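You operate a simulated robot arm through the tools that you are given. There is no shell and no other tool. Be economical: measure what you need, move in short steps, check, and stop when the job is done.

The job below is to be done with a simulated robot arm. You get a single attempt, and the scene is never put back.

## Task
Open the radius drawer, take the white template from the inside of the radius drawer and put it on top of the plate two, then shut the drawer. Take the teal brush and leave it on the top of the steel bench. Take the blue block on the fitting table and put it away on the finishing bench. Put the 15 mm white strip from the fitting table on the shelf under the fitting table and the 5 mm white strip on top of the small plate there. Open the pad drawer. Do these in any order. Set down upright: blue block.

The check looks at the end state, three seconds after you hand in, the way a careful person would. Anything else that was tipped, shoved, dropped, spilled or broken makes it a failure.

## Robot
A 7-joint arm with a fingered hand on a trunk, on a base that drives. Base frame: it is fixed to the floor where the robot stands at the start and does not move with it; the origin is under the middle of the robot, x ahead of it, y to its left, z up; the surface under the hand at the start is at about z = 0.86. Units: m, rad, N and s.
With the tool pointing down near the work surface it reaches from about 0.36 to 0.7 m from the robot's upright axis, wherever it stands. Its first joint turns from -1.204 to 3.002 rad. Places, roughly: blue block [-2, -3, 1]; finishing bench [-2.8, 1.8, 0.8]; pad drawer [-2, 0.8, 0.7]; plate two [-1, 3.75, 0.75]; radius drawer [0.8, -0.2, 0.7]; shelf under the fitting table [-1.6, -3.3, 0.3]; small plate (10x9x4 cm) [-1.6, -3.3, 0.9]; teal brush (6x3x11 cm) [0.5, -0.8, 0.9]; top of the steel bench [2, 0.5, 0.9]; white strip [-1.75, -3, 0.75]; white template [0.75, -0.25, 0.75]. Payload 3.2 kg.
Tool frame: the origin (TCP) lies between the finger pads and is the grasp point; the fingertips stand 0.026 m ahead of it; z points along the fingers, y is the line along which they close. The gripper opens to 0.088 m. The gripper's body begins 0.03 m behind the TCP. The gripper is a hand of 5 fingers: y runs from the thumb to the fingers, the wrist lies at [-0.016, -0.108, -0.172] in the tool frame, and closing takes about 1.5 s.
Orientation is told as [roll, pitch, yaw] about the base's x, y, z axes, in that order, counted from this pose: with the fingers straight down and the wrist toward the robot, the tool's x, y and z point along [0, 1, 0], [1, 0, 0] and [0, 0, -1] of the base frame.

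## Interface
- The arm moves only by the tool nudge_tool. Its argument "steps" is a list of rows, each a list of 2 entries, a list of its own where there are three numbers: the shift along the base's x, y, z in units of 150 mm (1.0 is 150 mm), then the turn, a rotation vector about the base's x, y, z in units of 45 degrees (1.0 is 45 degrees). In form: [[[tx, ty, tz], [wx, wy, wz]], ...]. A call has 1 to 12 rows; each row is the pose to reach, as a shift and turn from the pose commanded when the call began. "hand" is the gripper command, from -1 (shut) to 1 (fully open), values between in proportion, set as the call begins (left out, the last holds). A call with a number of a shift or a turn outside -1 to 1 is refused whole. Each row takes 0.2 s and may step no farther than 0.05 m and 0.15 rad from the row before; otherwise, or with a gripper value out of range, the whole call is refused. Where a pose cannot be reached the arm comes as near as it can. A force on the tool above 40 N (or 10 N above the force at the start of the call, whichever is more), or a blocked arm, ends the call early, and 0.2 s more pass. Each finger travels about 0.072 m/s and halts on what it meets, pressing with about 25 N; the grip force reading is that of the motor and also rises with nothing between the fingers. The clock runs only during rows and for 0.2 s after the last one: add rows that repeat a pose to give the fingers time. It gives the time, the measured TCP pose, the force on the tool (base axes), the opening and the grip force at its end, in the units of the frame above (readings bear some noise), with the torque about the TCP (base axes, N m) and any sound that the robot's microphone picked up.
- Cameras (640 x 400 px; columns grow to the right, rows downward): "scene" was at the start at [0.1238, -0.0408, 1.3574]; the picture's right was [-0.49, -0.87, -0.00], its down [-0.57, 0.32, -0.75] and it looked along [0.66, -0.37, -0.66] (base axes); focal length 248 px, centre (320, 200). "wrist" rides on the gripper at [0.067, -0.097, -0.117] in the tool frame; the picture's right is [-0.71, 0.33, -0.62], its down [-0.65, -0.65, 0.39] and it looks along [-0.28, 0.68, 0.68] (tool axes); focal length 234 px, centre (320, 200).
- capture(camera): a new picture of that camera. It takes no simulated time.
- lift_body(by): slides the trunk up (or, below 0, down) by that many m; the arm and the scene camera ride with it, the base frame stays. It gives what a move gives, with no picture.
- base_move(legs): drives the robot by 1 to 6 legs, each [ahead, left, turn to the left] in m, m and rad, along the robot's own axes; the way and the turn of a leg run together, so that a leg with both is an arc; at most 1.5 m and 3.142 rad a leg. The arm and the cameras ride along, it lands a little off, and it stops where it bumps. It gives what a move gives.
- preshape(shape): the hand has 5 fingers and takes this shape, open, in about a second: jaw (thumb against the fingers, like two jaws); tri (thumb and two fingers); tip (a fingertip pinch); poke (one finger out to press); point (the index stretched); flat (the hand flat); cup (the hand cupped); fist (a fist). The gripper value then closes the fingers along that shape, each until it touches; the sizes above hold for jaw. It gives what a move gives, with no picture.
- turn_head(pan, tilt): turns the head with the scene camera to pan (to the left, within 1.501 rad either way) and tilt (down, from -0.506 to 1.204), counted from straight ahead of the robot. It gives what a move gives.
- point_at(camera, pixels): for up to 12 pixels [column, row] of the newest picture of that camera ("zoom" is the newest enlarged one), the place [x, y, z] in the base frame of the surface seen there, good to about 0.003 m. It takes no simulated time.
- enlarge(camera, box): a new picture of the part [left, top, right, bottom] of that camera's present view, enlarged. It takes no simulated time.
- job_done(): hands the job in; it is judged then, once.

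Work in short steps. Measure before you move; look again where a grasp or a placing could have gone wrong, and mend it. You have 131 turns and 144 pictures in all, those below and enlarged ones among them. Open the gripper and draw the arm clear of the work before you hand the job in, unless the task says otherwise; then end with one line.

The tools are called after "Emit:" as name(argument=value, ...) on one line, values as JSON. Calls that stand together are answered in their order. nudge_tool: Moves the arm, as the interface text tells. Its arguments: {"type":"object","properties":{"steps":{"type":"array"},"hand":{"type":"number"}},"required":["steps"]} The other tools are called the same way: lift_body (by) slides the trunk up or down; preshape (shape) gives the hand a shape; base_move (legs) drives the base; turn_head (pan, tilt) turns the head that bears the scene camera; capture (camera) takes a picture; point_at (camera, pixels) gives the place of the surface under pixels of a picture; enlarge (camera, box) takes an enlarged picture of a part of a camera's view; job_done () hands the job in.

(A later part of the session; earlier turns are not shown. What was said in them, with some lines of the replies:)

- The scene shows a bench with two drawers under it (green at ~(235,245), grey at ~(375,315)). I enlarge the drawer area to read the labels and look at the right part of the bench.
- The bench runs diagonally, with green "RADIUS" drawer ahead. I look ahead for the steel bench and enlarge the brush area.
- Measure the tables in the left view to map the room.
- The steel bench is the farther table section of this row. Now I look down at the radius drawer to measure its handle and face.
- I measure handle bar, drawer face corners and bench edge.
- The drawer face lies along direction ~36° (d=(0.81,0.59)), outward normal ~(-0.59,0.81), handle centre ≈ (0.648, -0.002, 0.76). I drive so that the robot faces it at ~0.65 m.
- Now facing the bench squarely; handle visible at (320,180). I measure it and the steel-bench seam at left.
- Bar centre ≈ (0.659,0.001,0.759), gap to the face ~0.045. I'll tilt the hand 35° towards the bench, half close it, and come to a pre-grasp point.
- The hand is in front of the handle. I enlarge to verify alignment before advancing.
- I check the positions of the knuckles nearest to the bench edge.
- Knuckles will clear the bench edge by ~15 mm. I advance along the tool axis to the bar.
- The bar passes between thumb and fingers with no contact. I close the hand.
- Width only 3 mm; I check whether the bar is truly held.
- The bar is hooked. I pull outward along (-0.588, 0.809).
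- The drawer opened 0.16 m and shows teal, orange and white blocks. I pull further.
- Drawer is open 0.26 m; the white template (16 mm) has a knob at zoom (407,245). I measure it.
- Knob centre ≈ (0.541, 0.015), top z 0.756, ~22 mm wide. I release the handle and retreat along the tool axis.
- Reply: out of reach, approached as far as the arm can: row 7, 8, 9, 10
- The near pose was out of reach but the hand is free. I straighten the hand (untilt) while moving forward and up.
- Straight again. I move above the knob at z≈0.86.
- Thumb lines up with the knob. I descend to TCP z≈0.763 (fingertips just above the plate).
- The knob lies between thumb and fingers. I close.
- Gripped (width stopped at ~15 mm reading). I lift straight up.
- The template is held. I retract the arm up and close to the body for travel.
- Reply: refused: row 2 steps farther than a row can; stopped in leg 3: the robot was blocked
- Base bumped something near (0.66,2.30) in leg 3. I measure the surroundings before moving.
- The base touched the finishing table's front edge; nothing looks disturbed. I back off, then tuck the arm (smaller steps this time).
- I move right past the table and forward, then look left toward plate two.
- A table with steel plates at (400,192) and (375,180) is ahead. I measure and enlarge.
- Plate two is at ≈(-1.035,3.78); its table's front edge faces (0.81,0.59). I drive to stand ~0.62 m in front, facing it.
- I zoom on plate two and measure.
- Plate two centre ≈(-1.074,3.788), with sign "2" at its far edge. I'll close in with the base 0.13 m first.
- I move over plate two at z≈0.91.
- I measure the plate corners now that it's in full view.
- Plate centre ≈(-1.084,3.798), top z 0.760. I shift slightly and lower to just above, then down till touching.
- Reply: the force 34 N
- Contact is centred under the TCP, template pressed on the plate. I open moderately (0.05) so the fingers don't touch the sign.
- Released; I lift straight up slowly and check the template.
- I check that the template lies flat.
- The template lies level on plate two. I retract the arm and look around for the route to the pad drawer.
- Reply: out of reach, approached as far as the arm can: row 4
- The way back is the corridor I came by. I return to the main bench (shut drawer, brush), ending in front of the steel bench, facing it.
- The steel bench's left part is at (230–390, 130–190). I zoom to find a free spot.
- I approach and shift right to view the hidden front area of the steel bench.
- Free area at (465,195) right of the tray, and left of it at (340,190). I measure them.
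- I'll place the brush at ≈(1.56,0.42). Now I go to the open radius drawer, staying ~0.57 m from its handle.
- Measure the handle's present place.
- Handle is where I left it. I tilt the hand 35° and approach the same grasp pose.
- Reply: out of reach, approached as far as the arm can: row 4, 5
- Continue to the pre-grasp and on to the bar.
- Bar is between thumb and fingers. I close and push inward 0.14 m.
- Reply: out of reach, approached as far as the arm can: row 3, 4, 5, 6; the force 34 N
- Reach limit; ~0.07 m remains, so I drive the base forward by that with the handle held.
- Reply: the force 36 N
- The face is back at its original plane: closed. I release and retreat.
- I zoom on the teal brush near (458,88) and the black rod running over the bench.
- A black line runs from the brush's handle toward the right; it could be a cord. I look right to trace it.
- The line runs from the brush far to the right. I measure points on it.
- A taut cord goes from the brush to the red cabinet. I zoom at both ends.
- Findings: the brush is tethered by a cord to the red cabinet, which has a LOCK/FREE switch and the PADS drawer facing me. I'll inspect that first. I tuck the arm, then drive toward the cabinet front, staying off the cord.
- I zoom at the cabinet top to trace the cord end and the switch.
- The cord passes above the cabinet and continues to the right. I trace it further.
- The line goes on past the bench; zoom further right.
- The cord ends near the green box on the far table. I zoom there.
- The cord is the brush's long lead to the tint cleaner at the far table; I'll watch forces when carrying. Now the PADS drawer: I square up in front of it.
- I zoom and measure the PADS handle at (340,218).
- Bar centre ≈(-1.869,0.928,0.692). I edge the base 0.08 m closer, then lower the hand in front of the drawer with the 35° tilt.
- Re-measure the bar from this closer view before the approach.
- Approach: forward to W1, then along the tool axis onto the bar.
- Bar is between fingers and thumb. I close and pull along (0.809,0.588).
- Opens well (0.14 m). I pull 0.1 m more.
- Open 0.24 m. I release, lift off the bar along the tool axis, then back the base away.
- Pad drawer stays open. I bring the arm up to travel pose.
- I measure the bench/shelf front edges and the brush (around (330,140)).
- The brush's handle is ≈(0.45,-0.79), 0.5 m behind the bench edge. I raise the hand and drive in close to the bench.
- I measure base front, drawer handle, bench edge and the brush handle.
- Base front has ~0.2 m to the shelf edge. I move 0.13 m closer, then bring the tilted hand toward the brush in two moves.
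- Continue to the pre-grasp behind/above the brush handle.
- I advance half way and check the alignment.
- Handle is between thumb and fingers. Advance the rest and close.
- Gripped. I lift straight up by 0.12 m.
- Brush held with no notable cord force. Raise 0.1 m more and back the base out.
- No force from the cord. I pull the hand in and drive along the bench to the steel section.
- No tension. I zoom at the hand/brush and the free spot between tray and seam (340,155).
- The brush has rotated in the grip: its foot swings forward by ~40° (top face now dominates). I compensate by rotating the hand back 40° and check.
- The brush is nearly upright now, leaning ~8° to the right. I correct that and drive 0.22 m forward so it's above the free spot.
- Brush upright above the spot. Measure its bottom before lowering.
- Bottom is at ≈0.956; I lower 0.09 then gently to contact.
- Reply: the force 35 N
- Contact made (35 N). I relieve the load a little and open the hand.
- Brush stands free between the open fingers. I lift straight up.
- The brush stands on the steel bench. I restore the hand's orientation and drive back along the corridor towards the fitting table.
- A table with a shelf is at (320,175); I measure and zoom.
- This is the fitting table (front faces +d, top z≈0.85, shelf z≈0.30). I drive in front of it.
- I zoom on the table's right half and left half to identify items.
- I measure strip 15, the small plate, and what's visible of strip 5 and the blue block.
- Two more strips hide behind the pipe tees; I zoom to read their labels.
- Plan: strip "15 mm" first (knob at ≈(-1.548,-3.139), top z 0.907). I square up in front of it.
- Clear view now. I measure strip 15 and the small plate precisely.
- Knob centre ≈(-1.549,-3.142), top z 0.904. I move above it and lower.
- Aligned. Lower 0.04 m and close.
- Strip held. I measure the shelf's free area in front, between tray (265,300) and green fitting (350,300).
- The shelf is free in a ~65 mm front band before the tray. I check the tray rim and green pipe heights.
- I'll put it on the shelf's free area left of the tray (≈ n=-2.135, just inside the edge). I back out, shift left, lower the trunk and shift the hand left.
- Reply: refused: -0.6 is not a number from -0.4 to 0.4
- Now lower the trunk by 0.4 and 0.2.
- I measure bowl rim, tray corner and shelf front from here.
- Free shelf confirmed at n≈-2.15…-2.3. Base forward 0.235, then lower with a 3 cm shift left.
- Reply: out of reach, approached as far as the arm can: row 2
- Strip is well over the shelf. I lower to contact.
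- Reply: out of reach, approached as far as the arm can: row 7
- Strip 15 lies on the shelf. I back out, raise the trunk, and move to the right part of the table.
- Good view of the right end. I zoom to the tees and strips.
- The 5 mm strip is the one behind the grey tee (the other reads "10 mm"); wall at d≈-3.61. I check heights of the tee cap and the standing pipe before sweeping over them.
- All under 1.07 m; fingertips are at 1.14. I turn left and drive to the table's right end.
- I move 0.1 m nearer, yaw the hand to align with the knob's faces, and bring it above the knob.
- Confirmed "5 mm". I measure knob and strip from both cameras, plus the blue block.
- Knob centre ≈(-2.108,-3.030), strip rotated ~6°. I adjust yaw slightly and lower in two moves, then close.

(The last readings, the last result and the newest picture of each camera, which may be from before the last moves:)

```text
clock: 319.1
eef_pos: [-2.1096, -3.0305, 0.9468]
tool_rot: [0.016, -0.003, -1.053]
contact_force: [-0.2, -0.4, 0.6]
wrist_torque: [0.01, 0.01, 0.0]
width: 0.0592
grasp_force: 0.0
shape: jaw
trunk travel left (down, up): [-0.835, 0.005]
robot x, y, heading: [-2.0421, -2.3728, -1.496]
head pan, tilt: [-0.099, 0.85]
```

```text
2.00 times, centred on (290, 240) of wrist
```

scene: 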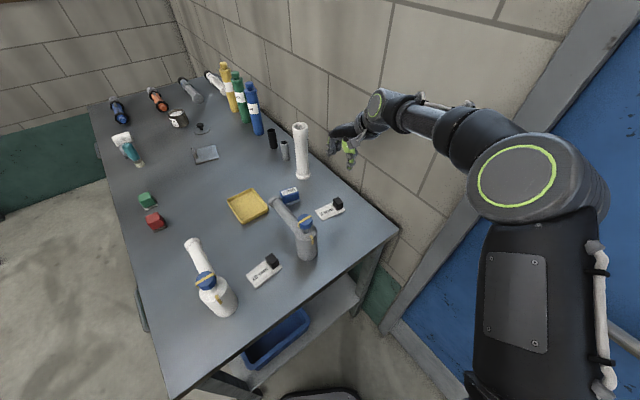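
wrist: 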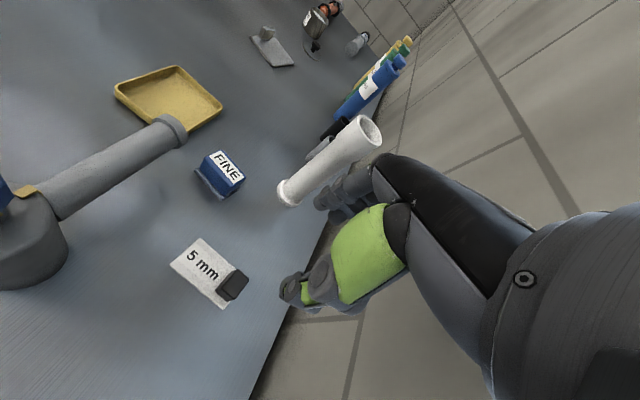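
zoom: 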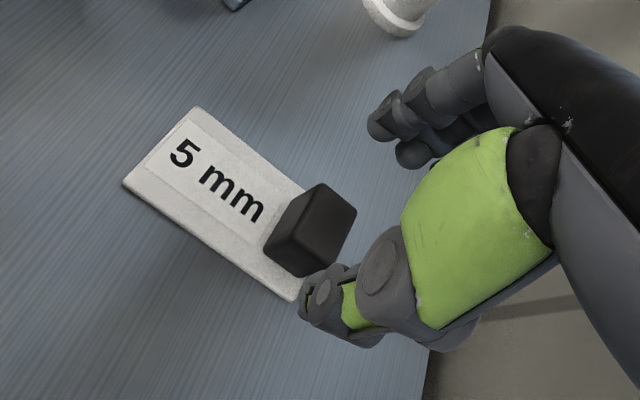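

Aligned. Lower 0.05 m, close, and lift.

Emit:
nudge_tool(steps=[[[0.01, 0, -0.17], [0, 0, 0]], [[0.01, 0, -0.33], [0, 0, 0]], [[0.01, 0, -0.33], [0, 0, 0]]])

Emit:
nudge_tool(steps=[[[0, 0, 0], [0, 0, 0]], [[0, 0, 0], [0, 0, 0]], [[0, 0, 0], [0, 0, 0]], [[0, 0, 0], [0, 0, 0]], [[0, 0, 0], [0, 0, 0]], [[0, 0, 0.1], [0, 0, 0]], [[0, 0, 0.3], [0, 0, 0]], [[0, 0, 0.6], [0, 0, 0]], [[0, 0, 0.9], [0, 0, 0]]], hand=-1)

Emit:
nudge_tool(steps=[[[0, 0, 0.3], [0, 0, 0]], [[0, 0, 0.6], [0, 0, 0]], [[0, 0, 0.8], [0, 0, 0]]])

Emit:
capture(camera="wrist")

```text
clock: 319.9
eef_pos: [-2.1083, -3.0307, 0.8963]
tool_rot: [0.016, -0.002, -1.053]
contact_force: [0.2, 0.6, 0.0]
wrist_torque: [0.0, 0.01, 0.0]
width: 0.0592
grasp_force: 0.0
shape: jaw
trunk travel left (down, up): [-0.835, 0.005]
robot x, y, heading: [-2.0392, -2.3739, -1.496]
head pan, tilt: [-0.099, 0.85]
```

```text
clock: 321.9
eef_pos: [-2.1084, -3.0295, 1.0331]
tool_rot: [0.015, -0.002, -1.053]
contact_force: [0.0, 0.5, -0.9]
wrist_torque: [0.02, 0.02, -0.01]
width: 0.0275
grasp_force: 25.1
shape: jaw
trunk travel left (down, up): [-0.835, 0.005]
robot x, y, heading: [-2.0383, -2.3739, -1.502]
head pan, tilt: [-0.099, 0.85]
```

```text
clock: 322.7
eef_pos: [-2.1063, -3.0302, 1.1522]
tool_rot: [0.015, 0.0, -1.054]
contact_force: [0.3, -0.8, -1.1]
wrist_torque: [0.01, 0.03, -0.02]
width: 0.0277
grasp_force: 24.9
shape: jaw
trunk travel left (down, up): [-0.835, 0.005]
robot x, y, heading: [-2.0367, -2.3751, -1.498]
head pan, tilt: [-0.099, 0.85]
```

```text
25 pictures are left
```

wrist: 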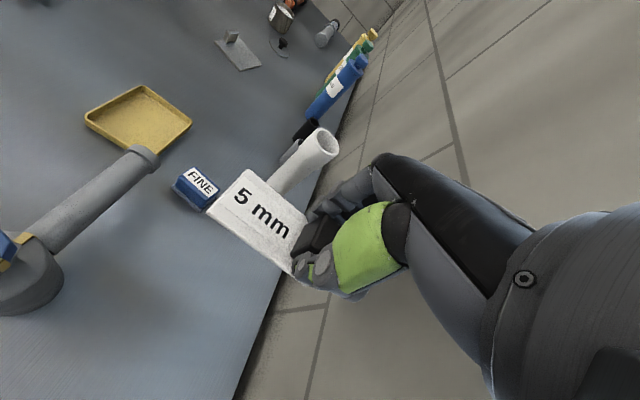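

5 mm strip held. I drive back round to the table front, at the small plate.

Emit:
base_move(legs=[[-0.4, 0, 0], [0, 0.6, 0], [0, 0, -1.015], [0, 1.1, 0], [0.2, 0, 0]])

Emit:
turn_head(pan=0.0, tilt=0.85)

Emit:
capture(camera="scene")

```text
clock: 337.2
eef_pos: [-1.5833, -3.2212, 1.1525]
tool_rot: [0.016, -0.002, -2.078]
contact_force: [-2.0, -0.1, -0.5]
wrist_torque: [0.02, -0.01, 0.01]
width: 0.0274
grasp_force: 24.3
shape: jaw
trunk travel left (down, up): [-0.835, 0.005]
robot x, y, heading: [-0.9884, -2.9373, -2.521]
head pan, tilt: [-0.099, 0.85]
```

```text
clock: 337.9
eef_pos: [-1.584, -3.2226, 1.1528]
tool_rot: [0.015, -0.001, -2.077]
contact_force: [-0.1, -0.3, -0.7]
wrist_torque: [0.0, -0.03, -0.02]
width: 0.0274
grasp_force: 25.0
shape: jaw
trunk travel left (down, up): [-0.835, 0.005]
robot x, y, heading: [-0.9859, -2.9384, -2.515]
head pan, tilt: [0.0, 0.85]
```

```text
24 pictures are left
```

scene: 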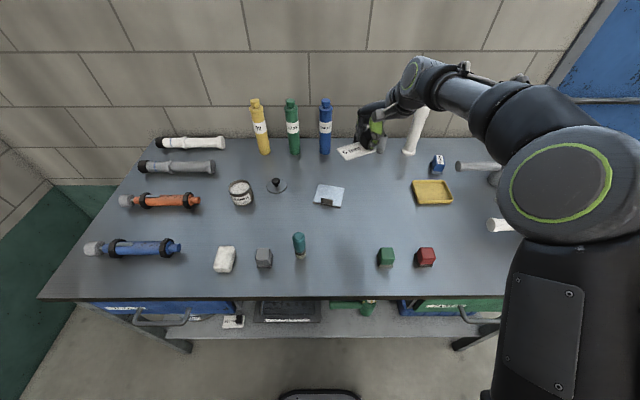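

I zoom on the small plate and measure corners and tab.

Emit:
enlarge(camera="scene", box=[300, 178, 360, 215])

Emit:
point_at(camera="zoom", pixels=[[190, 75], [470, 110], [430, 300], [160, 250], [225, 200], [350, 215], [290, 180], [330, 130], [225, 235], [350, 260], [400, 230]])

```text
10.67 times, centred on (330, 196) of scene
```

zoom: 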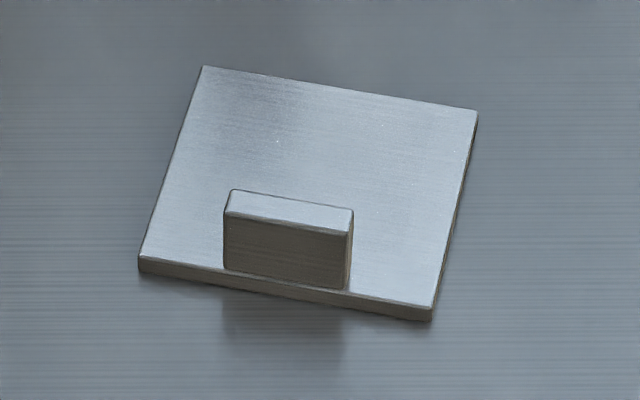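

```text
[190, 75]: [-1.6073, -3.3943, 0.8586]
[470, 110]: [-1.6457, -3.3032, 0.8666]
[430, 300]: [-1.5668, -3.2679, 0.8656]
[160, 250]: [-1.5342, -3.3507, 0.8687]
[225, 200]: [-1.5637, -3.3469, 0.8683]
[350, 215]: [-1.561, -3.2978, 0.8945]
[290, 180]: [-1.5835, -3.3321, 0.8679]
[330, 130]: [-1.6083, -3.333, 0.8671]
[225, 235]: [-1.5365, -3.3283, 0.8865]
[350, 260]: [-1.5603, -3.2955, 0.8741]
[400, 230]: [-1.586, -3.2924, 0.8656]
```

Plate top z 0.8665, tab at its front-left. I'll set the strip behind the tab with the knob towards the right: TCP ≈(-1.616,-3.305), yaw -2.74.

Emit:
base_move(legs=[[0.08, 0, 0]])

Emit:
nudge_tool(steps=[[[0.04, -0.05, -0.1], [0, 0, -0.169]], [[0.09, -0.1, -0.2], [0, 0, -0.338]], [[0.13, -0.15, -0.3], [0, 0, -0.507]], [[0.18, -0.2, -0.4], [0, 0, -0.676]], [[0.22, -0.24, -0.5], [0, 0, -0.844]], [[0.22, -0.24, -0.5], [0, 0, -0.844]]])

```text
clock: 339.0
eef_pos: [-1.6484, -3.2676, 1.1519]
tool_rot: [0.015, -0.002, -2.077]
contact_force: [0.4, 0.5, -0.7]
wrist_torque: [0.0, 0.0, 0.01]
width: 0.0271
grasp_force: 24.5
shape: jaw
trunk travel left (down, up): [-0.835, 0.005]
robot x, y, heading: [-1.0501, -2.9889, -2.524]
head pan, tilt: [0.0, 0.85]
```

```text
clock: 340.4
eef_pos: [-1.6163, -3.302, 1.0772]
tool_rot: [0.016, -0.002, -2.741]
contact_force: [0.3, 0.9, -1.0]
wrist_torque: [0.0, -0.05, 0.0]
width: 0.0275
grasp_force: 25.2
shape: jaw
trunk travel left (down, up): [-0.835, 0.005]
robot x, y, heading: [-1.052, -2.9843, -2.518]
head pan, tilt: [0.0, 0.85]
```

Lower to z≈0.93 and check via wrist camera.

Emit:
nudge_tool(steps=[[[0, -0.02, -0.3], [0, 0, 0]], [[0, -0.02, -0.6], [0, 0, 0]], [[0, -0.02, -0.85], [0, 0, 0]], [[0, -0.02, -0.98], [0, 0, 0]], [[0, -0.02, -0.98], [0, 0, 0]]])

Emit:
enlarge(camera="wrist", box=[120, 120, 440, 340])

```text
clock: 341.6
eef_pos: [-1.6164, -3.3062, 0.9308]
tool_rot: [0.016, -0.003, -2.74]
contact_force: [-0.9, -1.0, 0.2]
wrist_torque: [-0.03, 0.03, 0.0]
width: 0.0272
grasp_force: 25.3
shape: jaw
trunk travel left (down, up): [-0.835, 0.005]
robot x, y, heading: [-1.0543, -2.9858, -2.522]
head pan, tilt: [0.0, 0.85]
```

```text
1.82 times, centred on (280, 230) of wrist
```

zoom: 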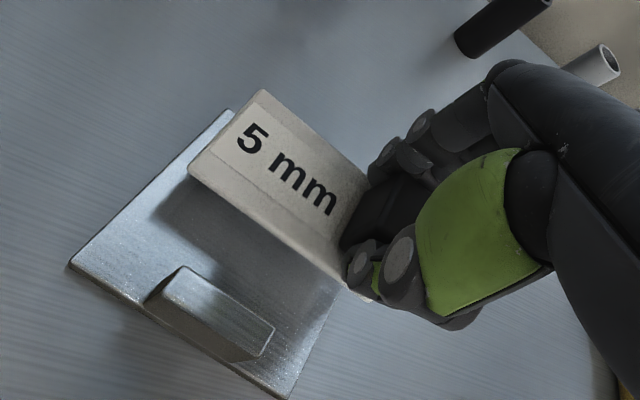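

Position is good: strip behind the tab over the plate. Lower to contact.

Emit:
nudge_tool(steps=[[[0.02, 0.015, -0.09], [0, 0, 0]], [[0.02, 0.015, -0.14], [0, 0, 0]], [[0.02, 0.015, -0.165], [0, 0, 0]], [[0.02, 0.015, -0.185], [0, 0, 0]]])

Emit:
enlarge(camera="wrist", box=[120, 120, 440, 340])

```text
clock: 342.6
eef_pos: [-1.6125, -3.3045, 0.9044]
tool_rot: [0.014, -0.004, -2.74]
contact_force: [0.7, -0.7, 1.8]
wrist_torque: [0.03, -0.08, -0.02]
width: 0.0271
grasp_force: 24.2
shape: jaw
trunk travel left (down, up): [-0.835, 0.005]
robot x, y, heading: [-1.0491, -2.9826, -2.519]
head pan, tilt: [0.0, 0.85]
```

```text
1.82 times, centred on (280, 230) of wrist
```

zoom: 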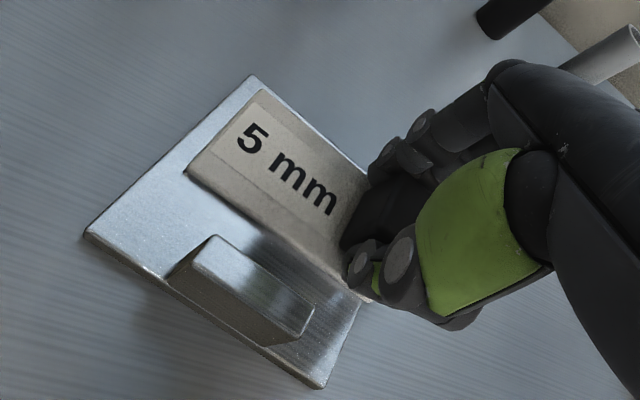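

Just touching, well placed. I open moderately and lift off.

Emit:
nudge_tool(steps=[[[0, 0, 0], [0, 0, 0]], [[0, 0, 0], [0, 0, 0]], [[0, 0, 0], [0, 0, 0]], [[0, 0, 0.08], [0, 0, 0]], [[0, 0, 0.25], [0, 0, 0]], [[0, 0, 0.5], [0, 0, 0]], [[0, 0, 0.8], [0, 0, 0]]], hand=0.1)

Emit:
enlarge(camera="wrist", box=[120, 120, 440, 340])

```text
clock: 344.2
eef_pos: [-1.6097, -3.3025, 1.0223]
tool_rot: [0.017, -0.002, -2.739]
contact_force: [-0.2, 0.2, 0.9]
wrist_torque: [0.01, -0.01, -0.02]
width: 0.0481
grasp_force: 0.1
shape: jaw
trunk travel left (down, up): [-0.835, 0.005]
robot x, y, heading: [-1.0524, -2.9824, -2.519]
head pan, tilt: [0.0, 0.85]
```

```text
1.82 times, centred on (280, 230) of wrist
```

zoom: 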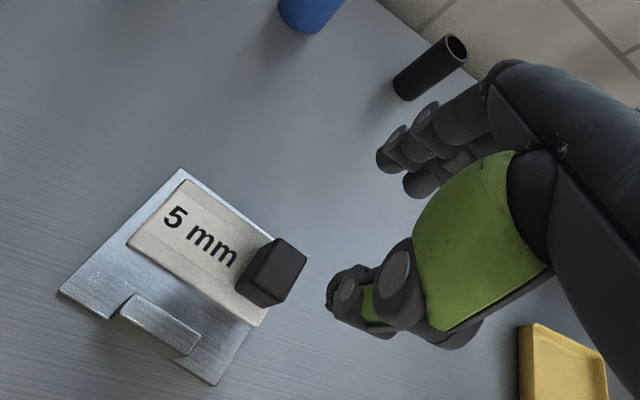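

The 5 mm strip rests on the small plate. Next the blue "FINE" block: raise, straighten yaw, and shift the base right.

Emit:
nudge_tool(steps=[[[0, 0, 0.3], [0, 0, 0.145]], [[0, 0, 0.6], [0, 0, 0.289]], [[0, 0, 0.75], [0, 0, 0.289]]])

Emit:
base_move(legs=[[0, -0.42, 0.006], [0.04, 0, 0]])

Emit:
capture(camera="scene")

```text
clock: 345.0
eef_pos: [-1.6105, -3.3039, 1.1352]
tool_rot: [0.015, -0.001, -2.513]
contact_force: [-0.5, 1.0, 0.6]
wrist_torque: [0.02, -0.01, 0.02]
width: 0.048
grasp_force: 0.2
shape: jaw
trunk travel left (down, up): [-0.835, 0.005]
robot x, y, heading: [-1.053, -2.9849, -2.52]
head pan, tilt: [0.0, 0.85]
```

```text
clock: 348.0
eef_pos: [-1.8853, -2.9927, 1.1356]
tool_rot: [0.014, -0.005, -2.505]
contact_force: [0.2, -0.2, 0.1]
wrist_torque: [0.02, 0.01, 0.03]
width: 0.0482
grasp_force: 0.0
shape: jaw
trunk travel left (down, up): [-0.835, 0.005]
robot x, y, heading: [-1.3301, -2.667, -2.511]
head pan, tilt: [0.0, 0.85]
```

```text
19 pictures are left
```

scene: 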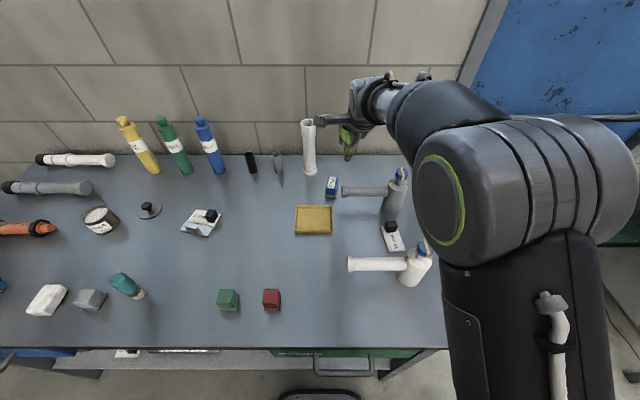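

I zoom on the blue block and pipe end.

Emit:
enlarge(camera="scene", box=[300, 165, 380, 215])

Emit:
point_at(camera="zoom", pixels=[[225, 105], [285, 105], [285, 150], [225, 150], [255, 120], [250, 175], [275, 200], [210, 240], [345, 175], [345, 215], [345, 240], [75, 80]])

```text
8.00 times, centred on (340, 190) of scene
```

zoom: 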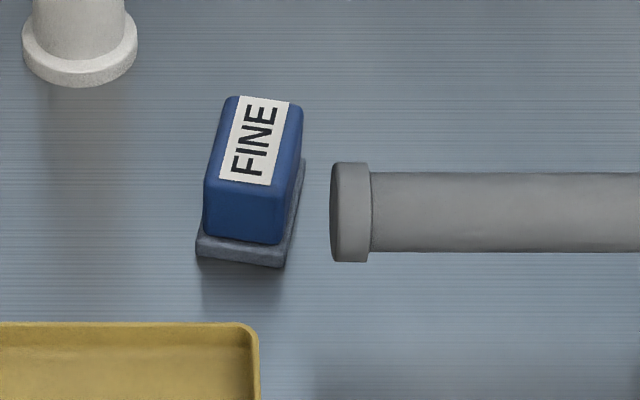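

```text
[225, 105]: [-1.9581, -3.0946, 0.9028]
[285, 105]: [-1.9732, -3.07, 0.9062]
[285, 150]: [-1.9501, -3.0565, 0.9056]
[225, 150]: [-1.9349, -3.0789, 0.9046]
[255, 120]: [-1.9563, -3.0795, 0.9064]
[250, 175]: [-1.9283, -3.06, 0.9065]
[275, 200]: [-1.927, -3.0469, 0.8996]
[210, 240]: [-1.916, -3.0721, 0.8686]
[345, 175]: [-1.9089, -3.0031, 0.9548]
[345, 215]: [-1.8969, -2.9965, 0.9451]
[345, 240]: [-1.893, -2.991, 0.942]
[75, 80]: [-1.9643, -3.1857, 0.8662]
```

Block centre ≈(-1.943,-3.070), ~50 mm long in depth, 28 mm wide. I move above it with a wide opening.

Emit:
nudge_tool(steps=[[[-0.1, -0.13, -0.1], [0, 0, 0]], [[-0.2, -0.27, -0.3], [0, 0, 0]], [[-0.3, -0.4, -0.5], [0, 0, 0]], [[-0.385, -0.515, -0.7], [0, 0, 0]], [[-0.385, -0.515, -0.9], [0, 0, 0]], [[-0.385, -0.515, -0.9], [0, 0, 0]]], hand=0.8)

Emit:
enlarge(camera="wrist", box=[120, 120, 440, 340])

```text
clock: 349.4
eef_pos: [-1.9359, -3.0612, 1.0009]
tool_rot: [0.015, -0.004, -2.505]
contact_force: [-0.7, 0.1, 0.7]
wrist_torque: [0.01, -0.01, 0.01]
width: 0.0788
grasp_force: 0.1
shape: jaw
out of reach, approached as far as the arm can: row 4, 5, 6
trunk travel left (down, up): [-0.835, 0.005]
robot x, y, heading: [-1.3234, -2.667, -2.51]
head pan, tilt: [0.0, 0.85]
```

```text
1.82 times, centred on (280, 230) of wrist
```

zoom: 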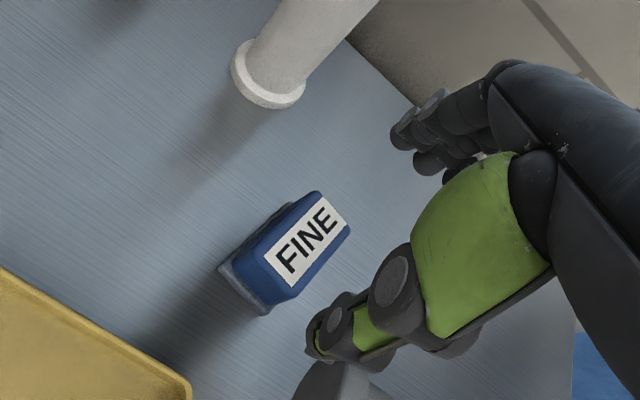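

Just at the reach limit; I nudge the base 12 mm forward and descend by lowering.

Emit:
base_move(legs=[[0.012, 0, 0]])

Emit:
lift_body(by=-0.05)

Emit:
enlarge(camera="wrist", box=[120, 120, 440, 340])

```text
clock: 350.2
eef_pos: [-1.9441, -3.0665, 1.001]
tool_rot: [0.016, -0.004, -2.505]
contact_force: [0.5, -0.2, -0.2]
wrist_torque: [0.01, 0.0, 0.01]
width: 0.079
grasp_force: 0.0
shape: jaw
trunk travel left (down, up): [-0.835, 0.005]
robot x, y, heading: [-1.3357, -2.6773, -2.515]
head pan, tilt: [0.0, 0.85]
```

```text
clock: 351.1
eef_pos: [-1.9452, -3.068, 0.9496]
tool_rot: [0.017, -0.003, -2.504]
contact_force: [0.7, -1.1, -0.1]
wrist_torque: [0.0, 0.03, 0.0]
width: 0.0787
grasp_force: 0.1
shape: jaw
trunk travel left (down, up): [-0.785, 0.055]
robot x, y, heading: [-1.3398, -2.6785, -2.512]
head pan, tilt: [0.0, 0.85]
```

```text
1.82 times, centred on (280, 230) of wrist
```

zoom: 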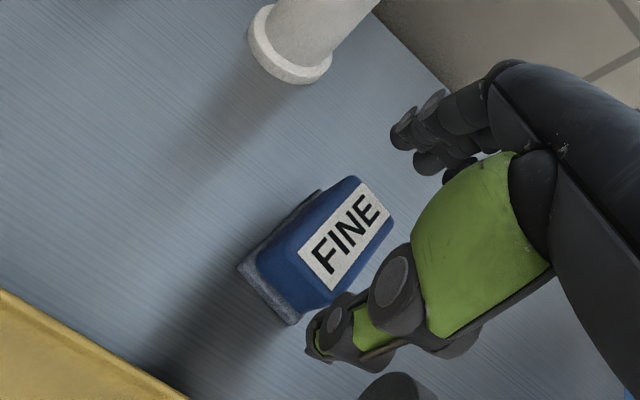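

Aligned; the pipe end is close to the thumb, so I shift 6 mm left while lowering, watching the force.

Emit:
nudge_tool(steps=[[[0.025, -0.035, -0.05], [0, 0, 0]], [[0.025, -0.035, -0.15], [0, 0, 0]], [[0.025, -0.035, -0.25], [0, 0, 0]], [[0.025, -0.035, -0.33], [0, 0, 0]], [[0.025, -0.035, -0.33], [0, 0, 0]]])

```text
clock: 352.3
eef_pos: [-1.9369, -3.0674, 0.9024]
tool_rot: [0.016, -0.004, -2.507]
contact_force: [0.0, -0.8, 0.6]
wrist_torque: [0.0, -0.02, 0.03]
width: 0.079
grasp_force: 0.1
shape: jaw
out of reach, approached as far as the arm can: row 3, 4, 5
trunk travel left (down, up): [-0.785, 0.055]
robot x, y, heading: [-1.3355, -2.6778, -2.511]
head pan, tilt: [0.0, 0.85]
```

Down at z 0.902 without contact. Close and lift slowly.

Emit:
nudge_tool(steps=[[[0, 0, 0], [0, 0, 0]], [[0, 0, 0], [0, 0, 0]], [[0, 0, 0], [0, 0, 0]], [[0, 0, 0], [0, 0, 0]], [[0, 0, 0], [0, 0, 0]], [[0, 0, 0], [0, 0, 0]]], hand=-1)

Emit:
enlarge(camera="wrist", box=[120, 120, 440, 340])

```text
clock: 353.7
eef_pos: [-1.9376, -3.0683, 0.9024]
tool_rot: [0.016, -0.004, -2.504]
contact_force: [0.4, 0.4, 0.3]
wrist_torque: [0.03, 0.06, -0.05]
width: 0.0437
grasp_force: 25.1
shape: jaw
trunk travel left (down, up): [-0.785, 0.055]
robot x, y, heading: [-1.3387, -2.6778, -2.517]
head pan, tilt: [0.0, 0.85]
```

```text
1.82 times, centred on (280, 230) of wrist
```

zoom: 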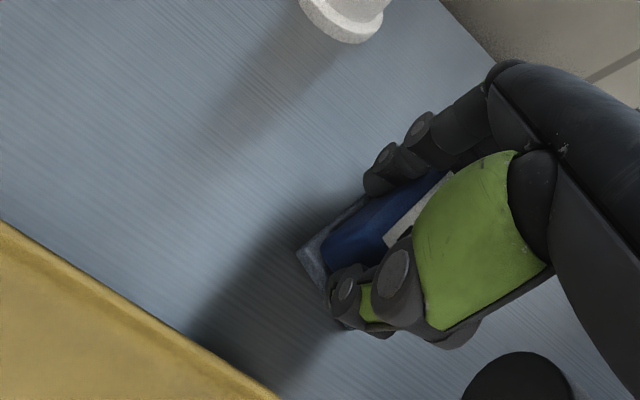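

Gripped. Lift straight up.

Emit:
nudge_tool(steps=[[[0, 0, 0.1], [0, 0, 0]], [[0, 0, 0.3], [0, 0, 0]], [[0, 0, 0.6], [0, 0, 0]], [[0, 0, 0.9], [0, 0, 0]], [[0, 0, 1.0], [0, 0, 0]]])

Emit:
base_move(legs=[[-0.5, 0, 0]])

Emit:
capture(camera="scene")

```text
clock: 354.9
eef_pos: [-1.9386, -3.0683, 1.0526]
tool_rot: [0.015, -0.003, -2.504]
contact_force: [0.3, -0.5, -0.9]
wrist_torque: [0.0, 0.01, -0.02]
width: 0.044
grasp_force: 24.8
shape: jaw
trunk travel left (down, up): [-0.785, 0.055]
robot x, y, heading: [-1.3389, -2.679, -2.512]
head pan, tilt: [0.0, 0.85]
```

```text
clock: 357.8
eef_pos: [-1.5356, -2.7746, 1.0522]
tool_rot: [0.015, -0.001, -2.505]
contact_force: [0.0, 0.5, -0.5]
wrist_torque: [0.0, -0.01, 0.01]
width: 0.0437
grasp_force: 24.9
shape: jaw
trunk travel left (down, up): [-0.785, 0.055]
robot x, y, heading: [-0.9348, -2.3824, -2.518]
head pan, tilt: [0.0, 0.85]
```

```text
14 pictures are left
```

scene: 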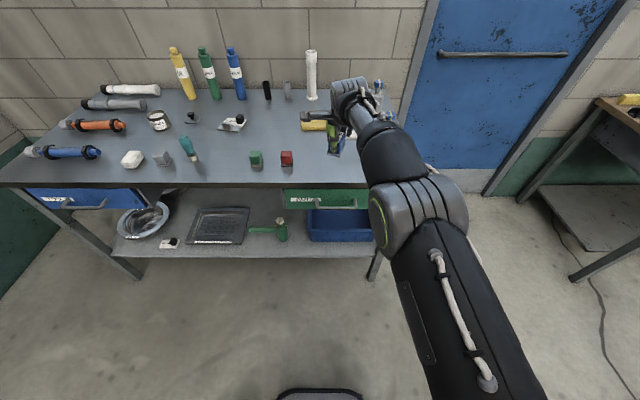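

All good there. Now I carry the block to the finishing bench, retracing known-free paths.

Emit:
base_move(legs=[[0, -1.5, 0.005], [0, -0.2, 0], [-1.5, 0, 0], [-0.65, 0, 0], [0, -1.5, 0], [0, -0.8, 0]])

Emit:
turn_head(pan=-0.25, tilt=0.55)

Emit:
capture(camera="scene")

```text
clock: 387.6
eef_pos: [-2.1718, 1.7247, 1.0522]
tool_rot: [0.016, -0.001, -2.507]
contact_force: [0.4, 0.7, -1.2]
wrist_torque: [-0.01, -0.01, 0.02]
width: 0.0435
grasp_force: 25.0
shape: jaw
trunk travel left (down, up): [-0.785, 0.055]
robot x, y, heading: [-1.5678, 2.1121, -2.519]
head pan, tilt: [0.0, 0.85]
```

```text
clock: 388.4
eef_pos: [-2.172, 1.7253, 1.0523]
tool_rot: [0.016, -0.003, -2.506]
contact_force: [0.2, -0.5, -1.2]
wrist_torque: [-0.03, 0.01, 0.0]
width: 0.0438
grasp_force: 25.2
shape: jaw
trunk travel left (down, up): [-0.785, 0.055]
robot x, y, heading: [-1.5689, 2.1123, -2.515]
head pan, tilt: [-0.25, 0.55]
```

```text
13 pictures are left
```

scene: 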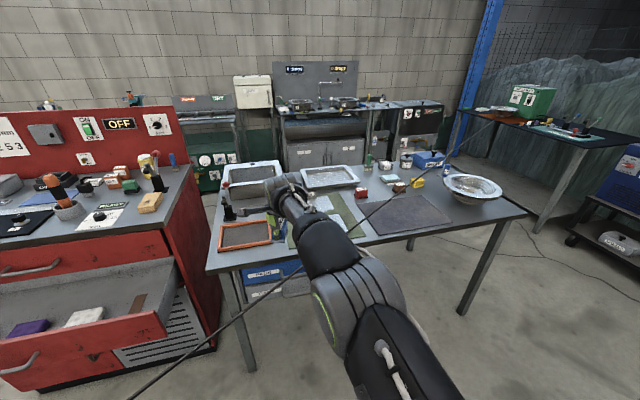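

I measure free bench spots: in front between mats (360,236), right of the dark mat (478,208), etc.

Emit:
point_at(camera="scene", pixels=[[358, 236], [475, 212], [460, 215], [490, 212], [380, 230], [450, 208], [395, 200], [525, 213], [350, 238], [440, 220], [385, 238], [260, 258]])

Emit:
enlarge(camera="scene", box=[330, 160, 530, 285])

```text
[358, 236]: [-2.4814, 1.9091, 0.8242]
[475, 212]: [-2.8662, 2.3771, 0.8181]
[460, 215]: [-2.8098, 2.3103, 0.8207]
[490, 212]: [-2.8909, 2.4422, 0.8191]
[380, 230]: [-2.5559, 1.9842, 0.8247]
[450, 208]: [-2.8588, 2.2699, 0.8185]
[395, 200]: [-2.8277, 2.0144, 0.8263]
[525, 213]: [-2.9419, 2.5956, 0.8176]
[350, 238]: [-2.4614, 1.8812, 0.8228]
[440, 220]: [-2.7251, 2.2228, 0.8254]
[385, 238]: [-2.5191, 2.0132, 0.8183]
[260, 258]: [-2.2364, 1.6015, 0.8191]
```

```text
3.20 times, centred on (430, 222) of scene
```

zoom: 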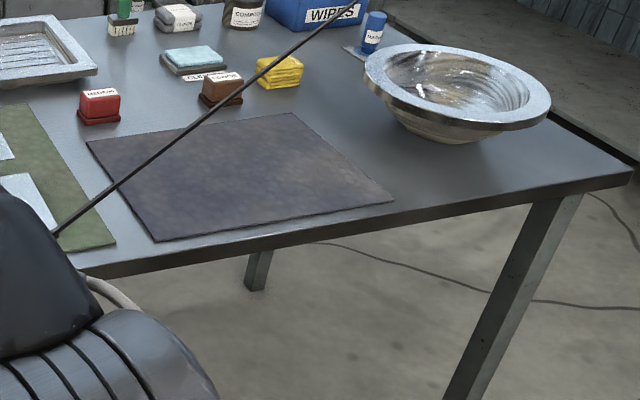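

Free spot between the dark mat's right edge and the bowl: target ≈(-2.80,2.34). I drive so the block is above it.

Emit:
base_move(legs=[[0, -0.867, 0.003], [0.147, 0, 0]])

Emit:
turn_head(pan=-0.1, tilt=0.8)

Emit:
capture(camera="scene")

```text
clock: 393.9
eef_pos: [-2.7921, 2.3336, 1.053]
tool_rot: [0.015, -0.004, -2.504]
contact_force: [0.1, 0.0, -1.2]
wrist_torque: [-0.01, -0.02, 0.03]
width: 0.0438
grasp_force: 25.0
shape: jaw
trunk travel left (down, up): [-0.785, 0.055]
robot x, y, heading: [-2.1944, 2.7185, -2.513]
head pan, tilt: [-0.25, 0.55]
```

```text
clock: 394.6
eef_pos: [-2.7919, 2.3343, 1.0519]
tool_rot: [0.015, -0.003, -2.504]
contact_force: [-0.2, 0.7, -1.3]
wrist_torque: [0.01, 0.03, 0.0]
width: 0.0436
grasp_force: 25.3
shape: jaw
trunk travel left (down, up): [-0.785, 0.055]
robot x, y, heading: [-2.192, 2.7238, -2.511]
head pan, tilt: [-0.099, 0.799]
```

```text
11 pictures are left
```

scene: 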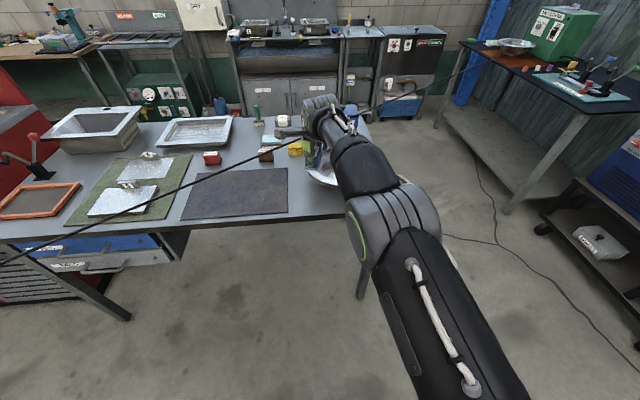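

Wrist view to check the spot under the block.

Emit:
capture(camera="wrist")

Emit:
point_at(camera="wrist", pixels=[[285, 240], [250, 260], [240, 300], [300, 320], [200, 250], [330, 150], [270, 200], [260, 330]])

```text
10 pictures are left
```

wrist: 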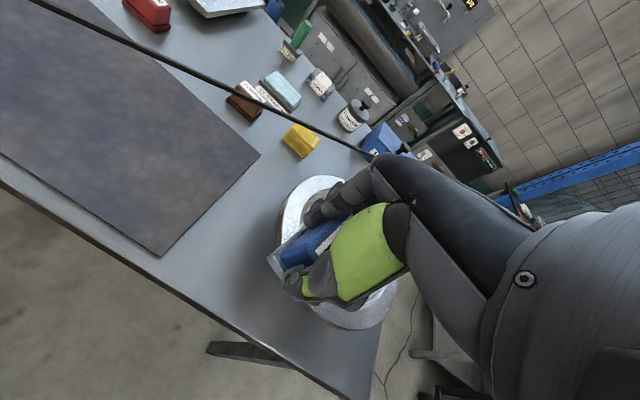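

```text
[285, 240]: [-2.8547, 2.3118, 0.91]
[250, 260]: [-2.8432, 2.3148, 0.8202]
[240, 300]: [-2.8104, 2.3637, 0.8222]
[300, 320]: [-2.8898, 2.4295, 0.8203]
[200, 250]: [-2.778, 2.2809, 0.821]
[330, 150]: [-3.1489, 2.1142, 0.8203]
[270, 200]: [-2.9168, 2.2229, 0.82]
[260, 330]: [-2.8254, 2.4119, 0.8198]
```

The bowl rim is closer than thought, at (-2.855,2.312,0.91), so I shift the target ~6 cm left to (-2.759,2.287), still right of the mat, and lower.

Emit:
nudge_tool(steps=[[[0.11, -0.157, 0], [0, 0, 0]], [[0.22, -0.313, 0], [0, 0, 0]], [[0.22, -0.313, -0.3], [0, 0, 0]], [[0.22, -0.313, -0.6], [0, 0, 0]], [[0.22, -0.313, -0.9], [0, 0, 0]], [[0.22, -0.313, -0.9], [0, 0, 0]]])

Emit:
enlarge(camera="wrist", box=[120, 120, 440, 340])

```text
clock: 396.0
eef_pos: [-2.7532, 2.295, 0.9177]
tool_rot: [0.015, -0.003, -2.507]
contact_force: [-1.0, 0.5, -0.6]
wrist_torque: [-0.02, -0.01, 0.0]
width: 0.0435
grasp_force: 24.7
shape: jaw
out of reach, approached as far as the arm can: row 2, 3, 4, 5, 6
trunk travel left (down, up): [-0.785, 0.055]
robot x, y, heading: [-2.1983, 2.7203, -2.516]
head pan, tilt: [-0.099, 0.799]
```

```text
1.82 times, centred on (280, 230) of wrist
5 turns are left
```

zoom: 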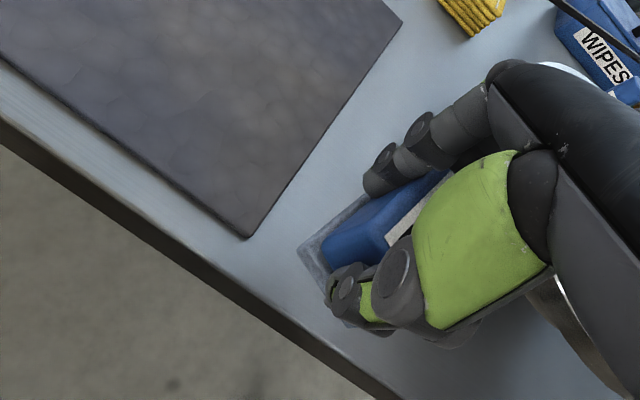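

Few turns remain. I shift 2 cm inward, lower to contact, open, and lift off, then check.

Emit:
nudge_tool(steps=[[[-0.1, -0.075, -0.1], [0, 0, 0]], [[-0.1, -0.075, -0.22], [0, 0, 0]], [[-0.1, -0.075, -0.3], [0, 0, 0]], [[-0.1, -0.075, -0.335], [0, 0, 0]], [[-0.1, -0.075, -0.355], [0, 0, 0]], [[-0.1, -0.075, -0.365], [0, 0, 0]]])

Emit:
nudge_tool(steps=[[[0, 0, 0], [0, 0, 0]], [[0, 0, 0], [0, 0, 0]], [[0, 0, 0], [0, 0, 0]], [[0, 0, 0], [0, 0, 0]], [[0, 0, 0], [0, 0, 0]]], hand=0.75)

Emit:
nudge_tool(steps=[[[0, 0, 0.1], [0, 0, 0]], [[0, 0, 0.3], [0, 0, 0]], [[0, 0, 0.6], [0, 0, 0]], [[0, 0, 0.9], [0, 0, 0]]])

Emit:
capture(camera="wrist")

```text
clock: 397.4
eef_pos: [-2.7594, 2.3089, 0.8739]
tool_rot: [0.016, -0.004, -2.505]
contact_force: [-0.5, 0.3, -1.4]
wrist_torque: [0.0, 0.01, 0.01]
width: 0.0431
grasp_force: 25.2
shape: jaw
out of reach, approached as far as the arm can: row 1, 2, 3, 4, 5, 6
trunk travel left (down, up): [-0.785, 0.055]
robot x, y, heading: [-2.1924, 2.7207, -2.514]
head pan, tilt: [-0.099, 0.799]
```

```text
clock: 398.6
eef_pos: [-2.7581, 2.3099, 0.8735]
tool_rot: [0.015, -0.003, -2.504]
contact_force: [-0.2, 0.1, 0.2]
wrist_torque: [0.03, -0.02, 0.02]
width: 0.0767
grasp_force: 0.1
shape: jaw
trunk travel left (down, up): [-0.785, 0.055]
robot x, y, heading: [-2.1936, 2.7254, -2.512]
head pan, tilt: [-0.099, 0.799]
```

```text
clock: 399.6
eef_pos: [-2.7583, 2.31, 1.0102]
tool_rot: [0.016, -0.001, -2.504]
contact_force: [1.0, 0.6, 0.6]
wrist_torque: [-0.01, 0.03, -0.02]
width: 0.0768
grasp_force: 0.1
shape: jaw
trunk travel left (down, up): [-0.785, 0.055]
robot x, y, heading: [-2.1942, 2.7238, -2.516]
head pan, tilt: [-0.099, 0.799]
```

```text
8 pictures are left
4 turns are left
```

wrist: 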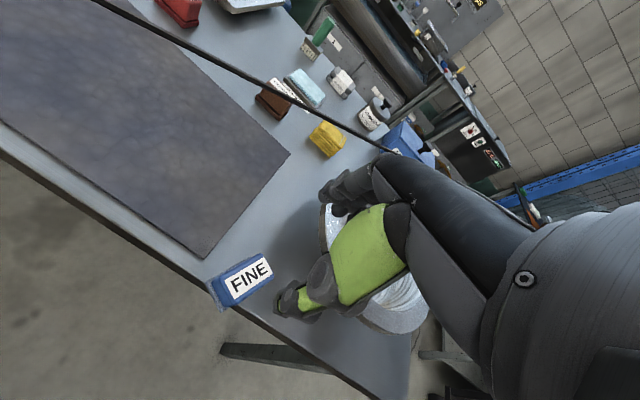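

The block stands upright but near the front edge; I measure its overhang.

Emit:
enlarge(camera="wrist", box=[180, 230, 300, 330])

Emit:
point_at(camera="wrist", pixels=[[212, 283], [220, 300], [225, 306], [268, 285], [262, 260], [248, 278], [200, 285], [250, 315], [245, 322], [300, 345]])

```text
4.00 times, centred on (240, 280) of wrist
```

zoom: 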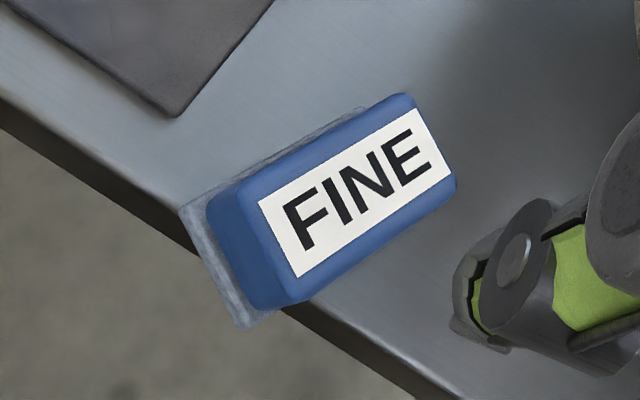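

```text
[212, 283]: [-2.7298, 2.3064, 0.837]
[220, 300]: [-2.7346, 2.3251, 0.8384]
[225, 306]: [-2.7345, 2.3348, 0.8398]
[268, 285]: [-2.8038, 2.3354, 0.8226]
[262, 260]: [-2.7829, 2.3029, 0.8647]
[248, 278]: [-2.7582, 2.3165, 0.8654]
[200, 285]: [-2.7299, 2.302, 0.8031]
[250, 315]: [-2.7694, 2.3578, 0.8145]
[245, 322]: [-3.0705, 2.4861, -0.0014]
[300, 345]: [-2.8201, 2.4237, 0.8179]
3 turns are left
```

It overhangs the edge by ~1 cm, so I regrip it, lift slightly, move the base 35 mm inward (and 12 mm left), and set it down again.

Emit:
nudge_tool(steps=[[[0, 0, -0.3], [0, 0, 0]], [[0, 0, -0.6], [0, 0, 0]], [[0, 0, -0.8], [0, 0, 0]], [[0, 0, -0.91], [0, 0, 0]], [[0, 0, -0.91], [0, 0, 0]]])

Emit:
lift_body(by=-0.008)

Emit:
nudge_tool(steps=[[[0, 0, 0], [0, 0, 0]], [[0, 0, 0], [0, 0, 0]], [[0, 0, 0], [0, 0, 0]], [[0, 0, 0], [0, 0, 0]], [[0, 0, 0], [0, 0, 0]], [[0, 0, 0], [0, 0, 0]], [[0, 0, 0.07], [0, 0, 0]], [[0, 0, 0.15], [0, 0, 0]]], hand=-1)

Emit:
base_move(legs=[[0.037, 0.012, 0]])

Emit:
nudge_tool(steps=[[[0, 0, -0.07], [0, 0, 0]], [[0, 0, -0.12], [0, 0, 0]], [[0, 0, -0.14], [0, 0, 0]], [[0, 0, -0.145], [0, 0, 0]]])

Emit:
nudge_tool(steps=[[[0, 0, 0], [0, 0, 0]], [[0, 0, 0], [0, 0, 0]], [[0, 0, 0], [0, 0, 0]], [[0, 0, 0], [0, 0, 0]], [[0, 0, 0.1], [0, 0, 0]], [[0, 0, 0.3], [0, 0, 0]], [[0, 0, 0.6], [0, 0, 0]], [[0, 0, 0.9], [0, 0, 0]]], hand=0.6)

Emit:
enlarge(camera="wrist", box=[140, 180, 340, 350])

```text
clock: 400.8
eef_pos: [-2.7594, 2.3088, 0.8721]
tool_rot: [0.015, -0.002, -2.505]
contact_force: [0.8, 0.4, -0.9]
wrist_torque: [-0.01, 0.0, 0.0]
width: 0.0766
grasp_force: 0.0
shape: jaw
trunk travel left (down, up): [-0.785, 0.055]
robot x, y, heading: [-2.1893, 2.7232, -2.515]
head pan, tilt: [-0.099, 0.799]
```

```text
clock: 401.4
eef_pos: [-2.7593, 2.3088, 0.8642]
tool_rot: [0.015, -0.003, -2.506]
contact_force: [-0.4, -0.1, -0.2]
wrist_torque: [0.01, -0.04, -0.01]
width: 0.0769
grasp_force: 0.0
shape: jaw
trunk travel left (down, up): [-0.777, 0.063]
robot x, y, heading: [-2.1897, 2.7215, -2.516]
head pan, tilt: [-0.099, 0.799]
```

```text
clock: 403.2
eef_pos: [-2.7584, 2.309, 0.8866]
tool_rot: [0.015, -0.004, -2.506]
contact_force: [-0.5, -0.4, -0.6]
wrist_torque: [0.01, 0.0, -0.01]
width: 0.0475
grasp_force: 25.2
shape: jaw
trunk travel left (down, up): [-0.777, 0.063]
robot x, y, heading: [-2.1935, 2.7226, -2.515]
head pan, tilt: [-0.099, 0.799]
```

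```text
clock: 404.1
eef_pos: [-2.7812, 2.2795, 0.8868]
tool_rot: [0.016, -0.004, -2.506]
contact_force: [-0.2, 0.2, -0.9]
wrist_torque: [-0.01, -0.03, -0.02]
width: 0.047
grasp_force: 24.6
shape: jaw
trunk travel left (down, up): [-0.777, 0.063]
robot x, y, heading: [-2.2122, 2.69, -2.51]
head pan, tilt: [-0.099, 0.799]
```

```text
clock: 405.1
eef_pos: [-2.7818, 2.2777, 0.8636]
tool_rot: [0.014, -0.004, -2.507]
contact_force: [0.5, 0.2, -0.4]
wrist_torque: [0.02, -0.01, 0.0]
width: 0.0475
grasp_force: 25.3
shape: jaw
trunk travel left (down, up): [-0.777, 0.063]
robot x, y, heading: [-2.2159, 2.6905, -2.514]
head pan, tilt: [-0.099, 0.799]
```

```text
clock: 406.9
eef_pos: [-2.7808, 2.2781, 0.9988]
tool_rot: [0.017, -0.002, -2.508]
contact_force: [0.2, 0.3, 0.7]
wrist_torque: [0.0, 0.02, 0.0]
width: 0.0699
grasp_force: 0.2
shape: jaw
trunk travel left (down, up): [-0.777, 0.063]
robot x, y, heading: [-2.2146, 2.6868, -2.514]
head pan, tilt: [-0.099, 0.799]
```

```text
2.35 times, centred on (240, 265) of wrist
2 turns are left
```

zoom: 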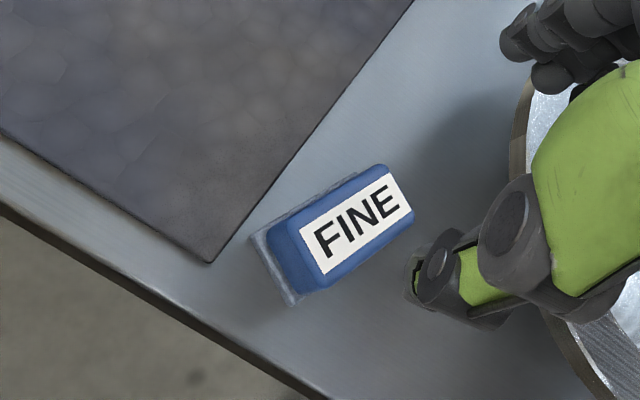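

The block stands upright, fully on the bench and clear of the mat. I draw the arm and base clear (hand open) and hand in.

Emit:
nudge_tool(steps=[[[0, 0, 0.3], [0, 0, 0]], [[0, 0, 0.6], [0, 0, 0]]], hand=1)

Emit:
base_move(legs=[[-0.25, 0, 0]])

Emit:
job_done()

```text
clock: 407.5
eef_pos: [-2.782, 2.277, 1.0899]
tool_rot: [0.013, -0.001, -2.507]
contact_force: [0.3, 0.0, -0.5]
wrist_torque: [-0.01, 0.0, 0.01]
width: 0.0879
grasp_force: 0.0
shape: jaw
trunk travel left (down, up): [-0.777, 0.063]
robot x, y, heading: [-2.2152, 2.688, -2.517]
head pan, tilt: [-0.099, 0.799]
```

```text
clock: 409.3
eef_pos: [-2.5823, 2.4229, 1.0901]
tool_rot: [0.016, -0.003, -2.508]
contact_force: [-0.1, 0.4, 0.3]
wrist_torque: [0.01, 0.0, -0.01]
width: 0.0877
grasp_force: 0.1
shape: jaw
trunk travel left (down, up): [-0.777, 0.063]
robot x, y, heading: [-2.0164, 2.8333, -2.519]
head pan, tilt: [-0.099, 0.799]
```

```text
The job is handed in.
```

All the tasks are done and handed in; three points to know: the white template reads about 14 mm above plate two's surface though level, the base bumped one table lightly with nothing visibly moved, and the brush's long cord still runs across the room (no pull felt while I carried it).
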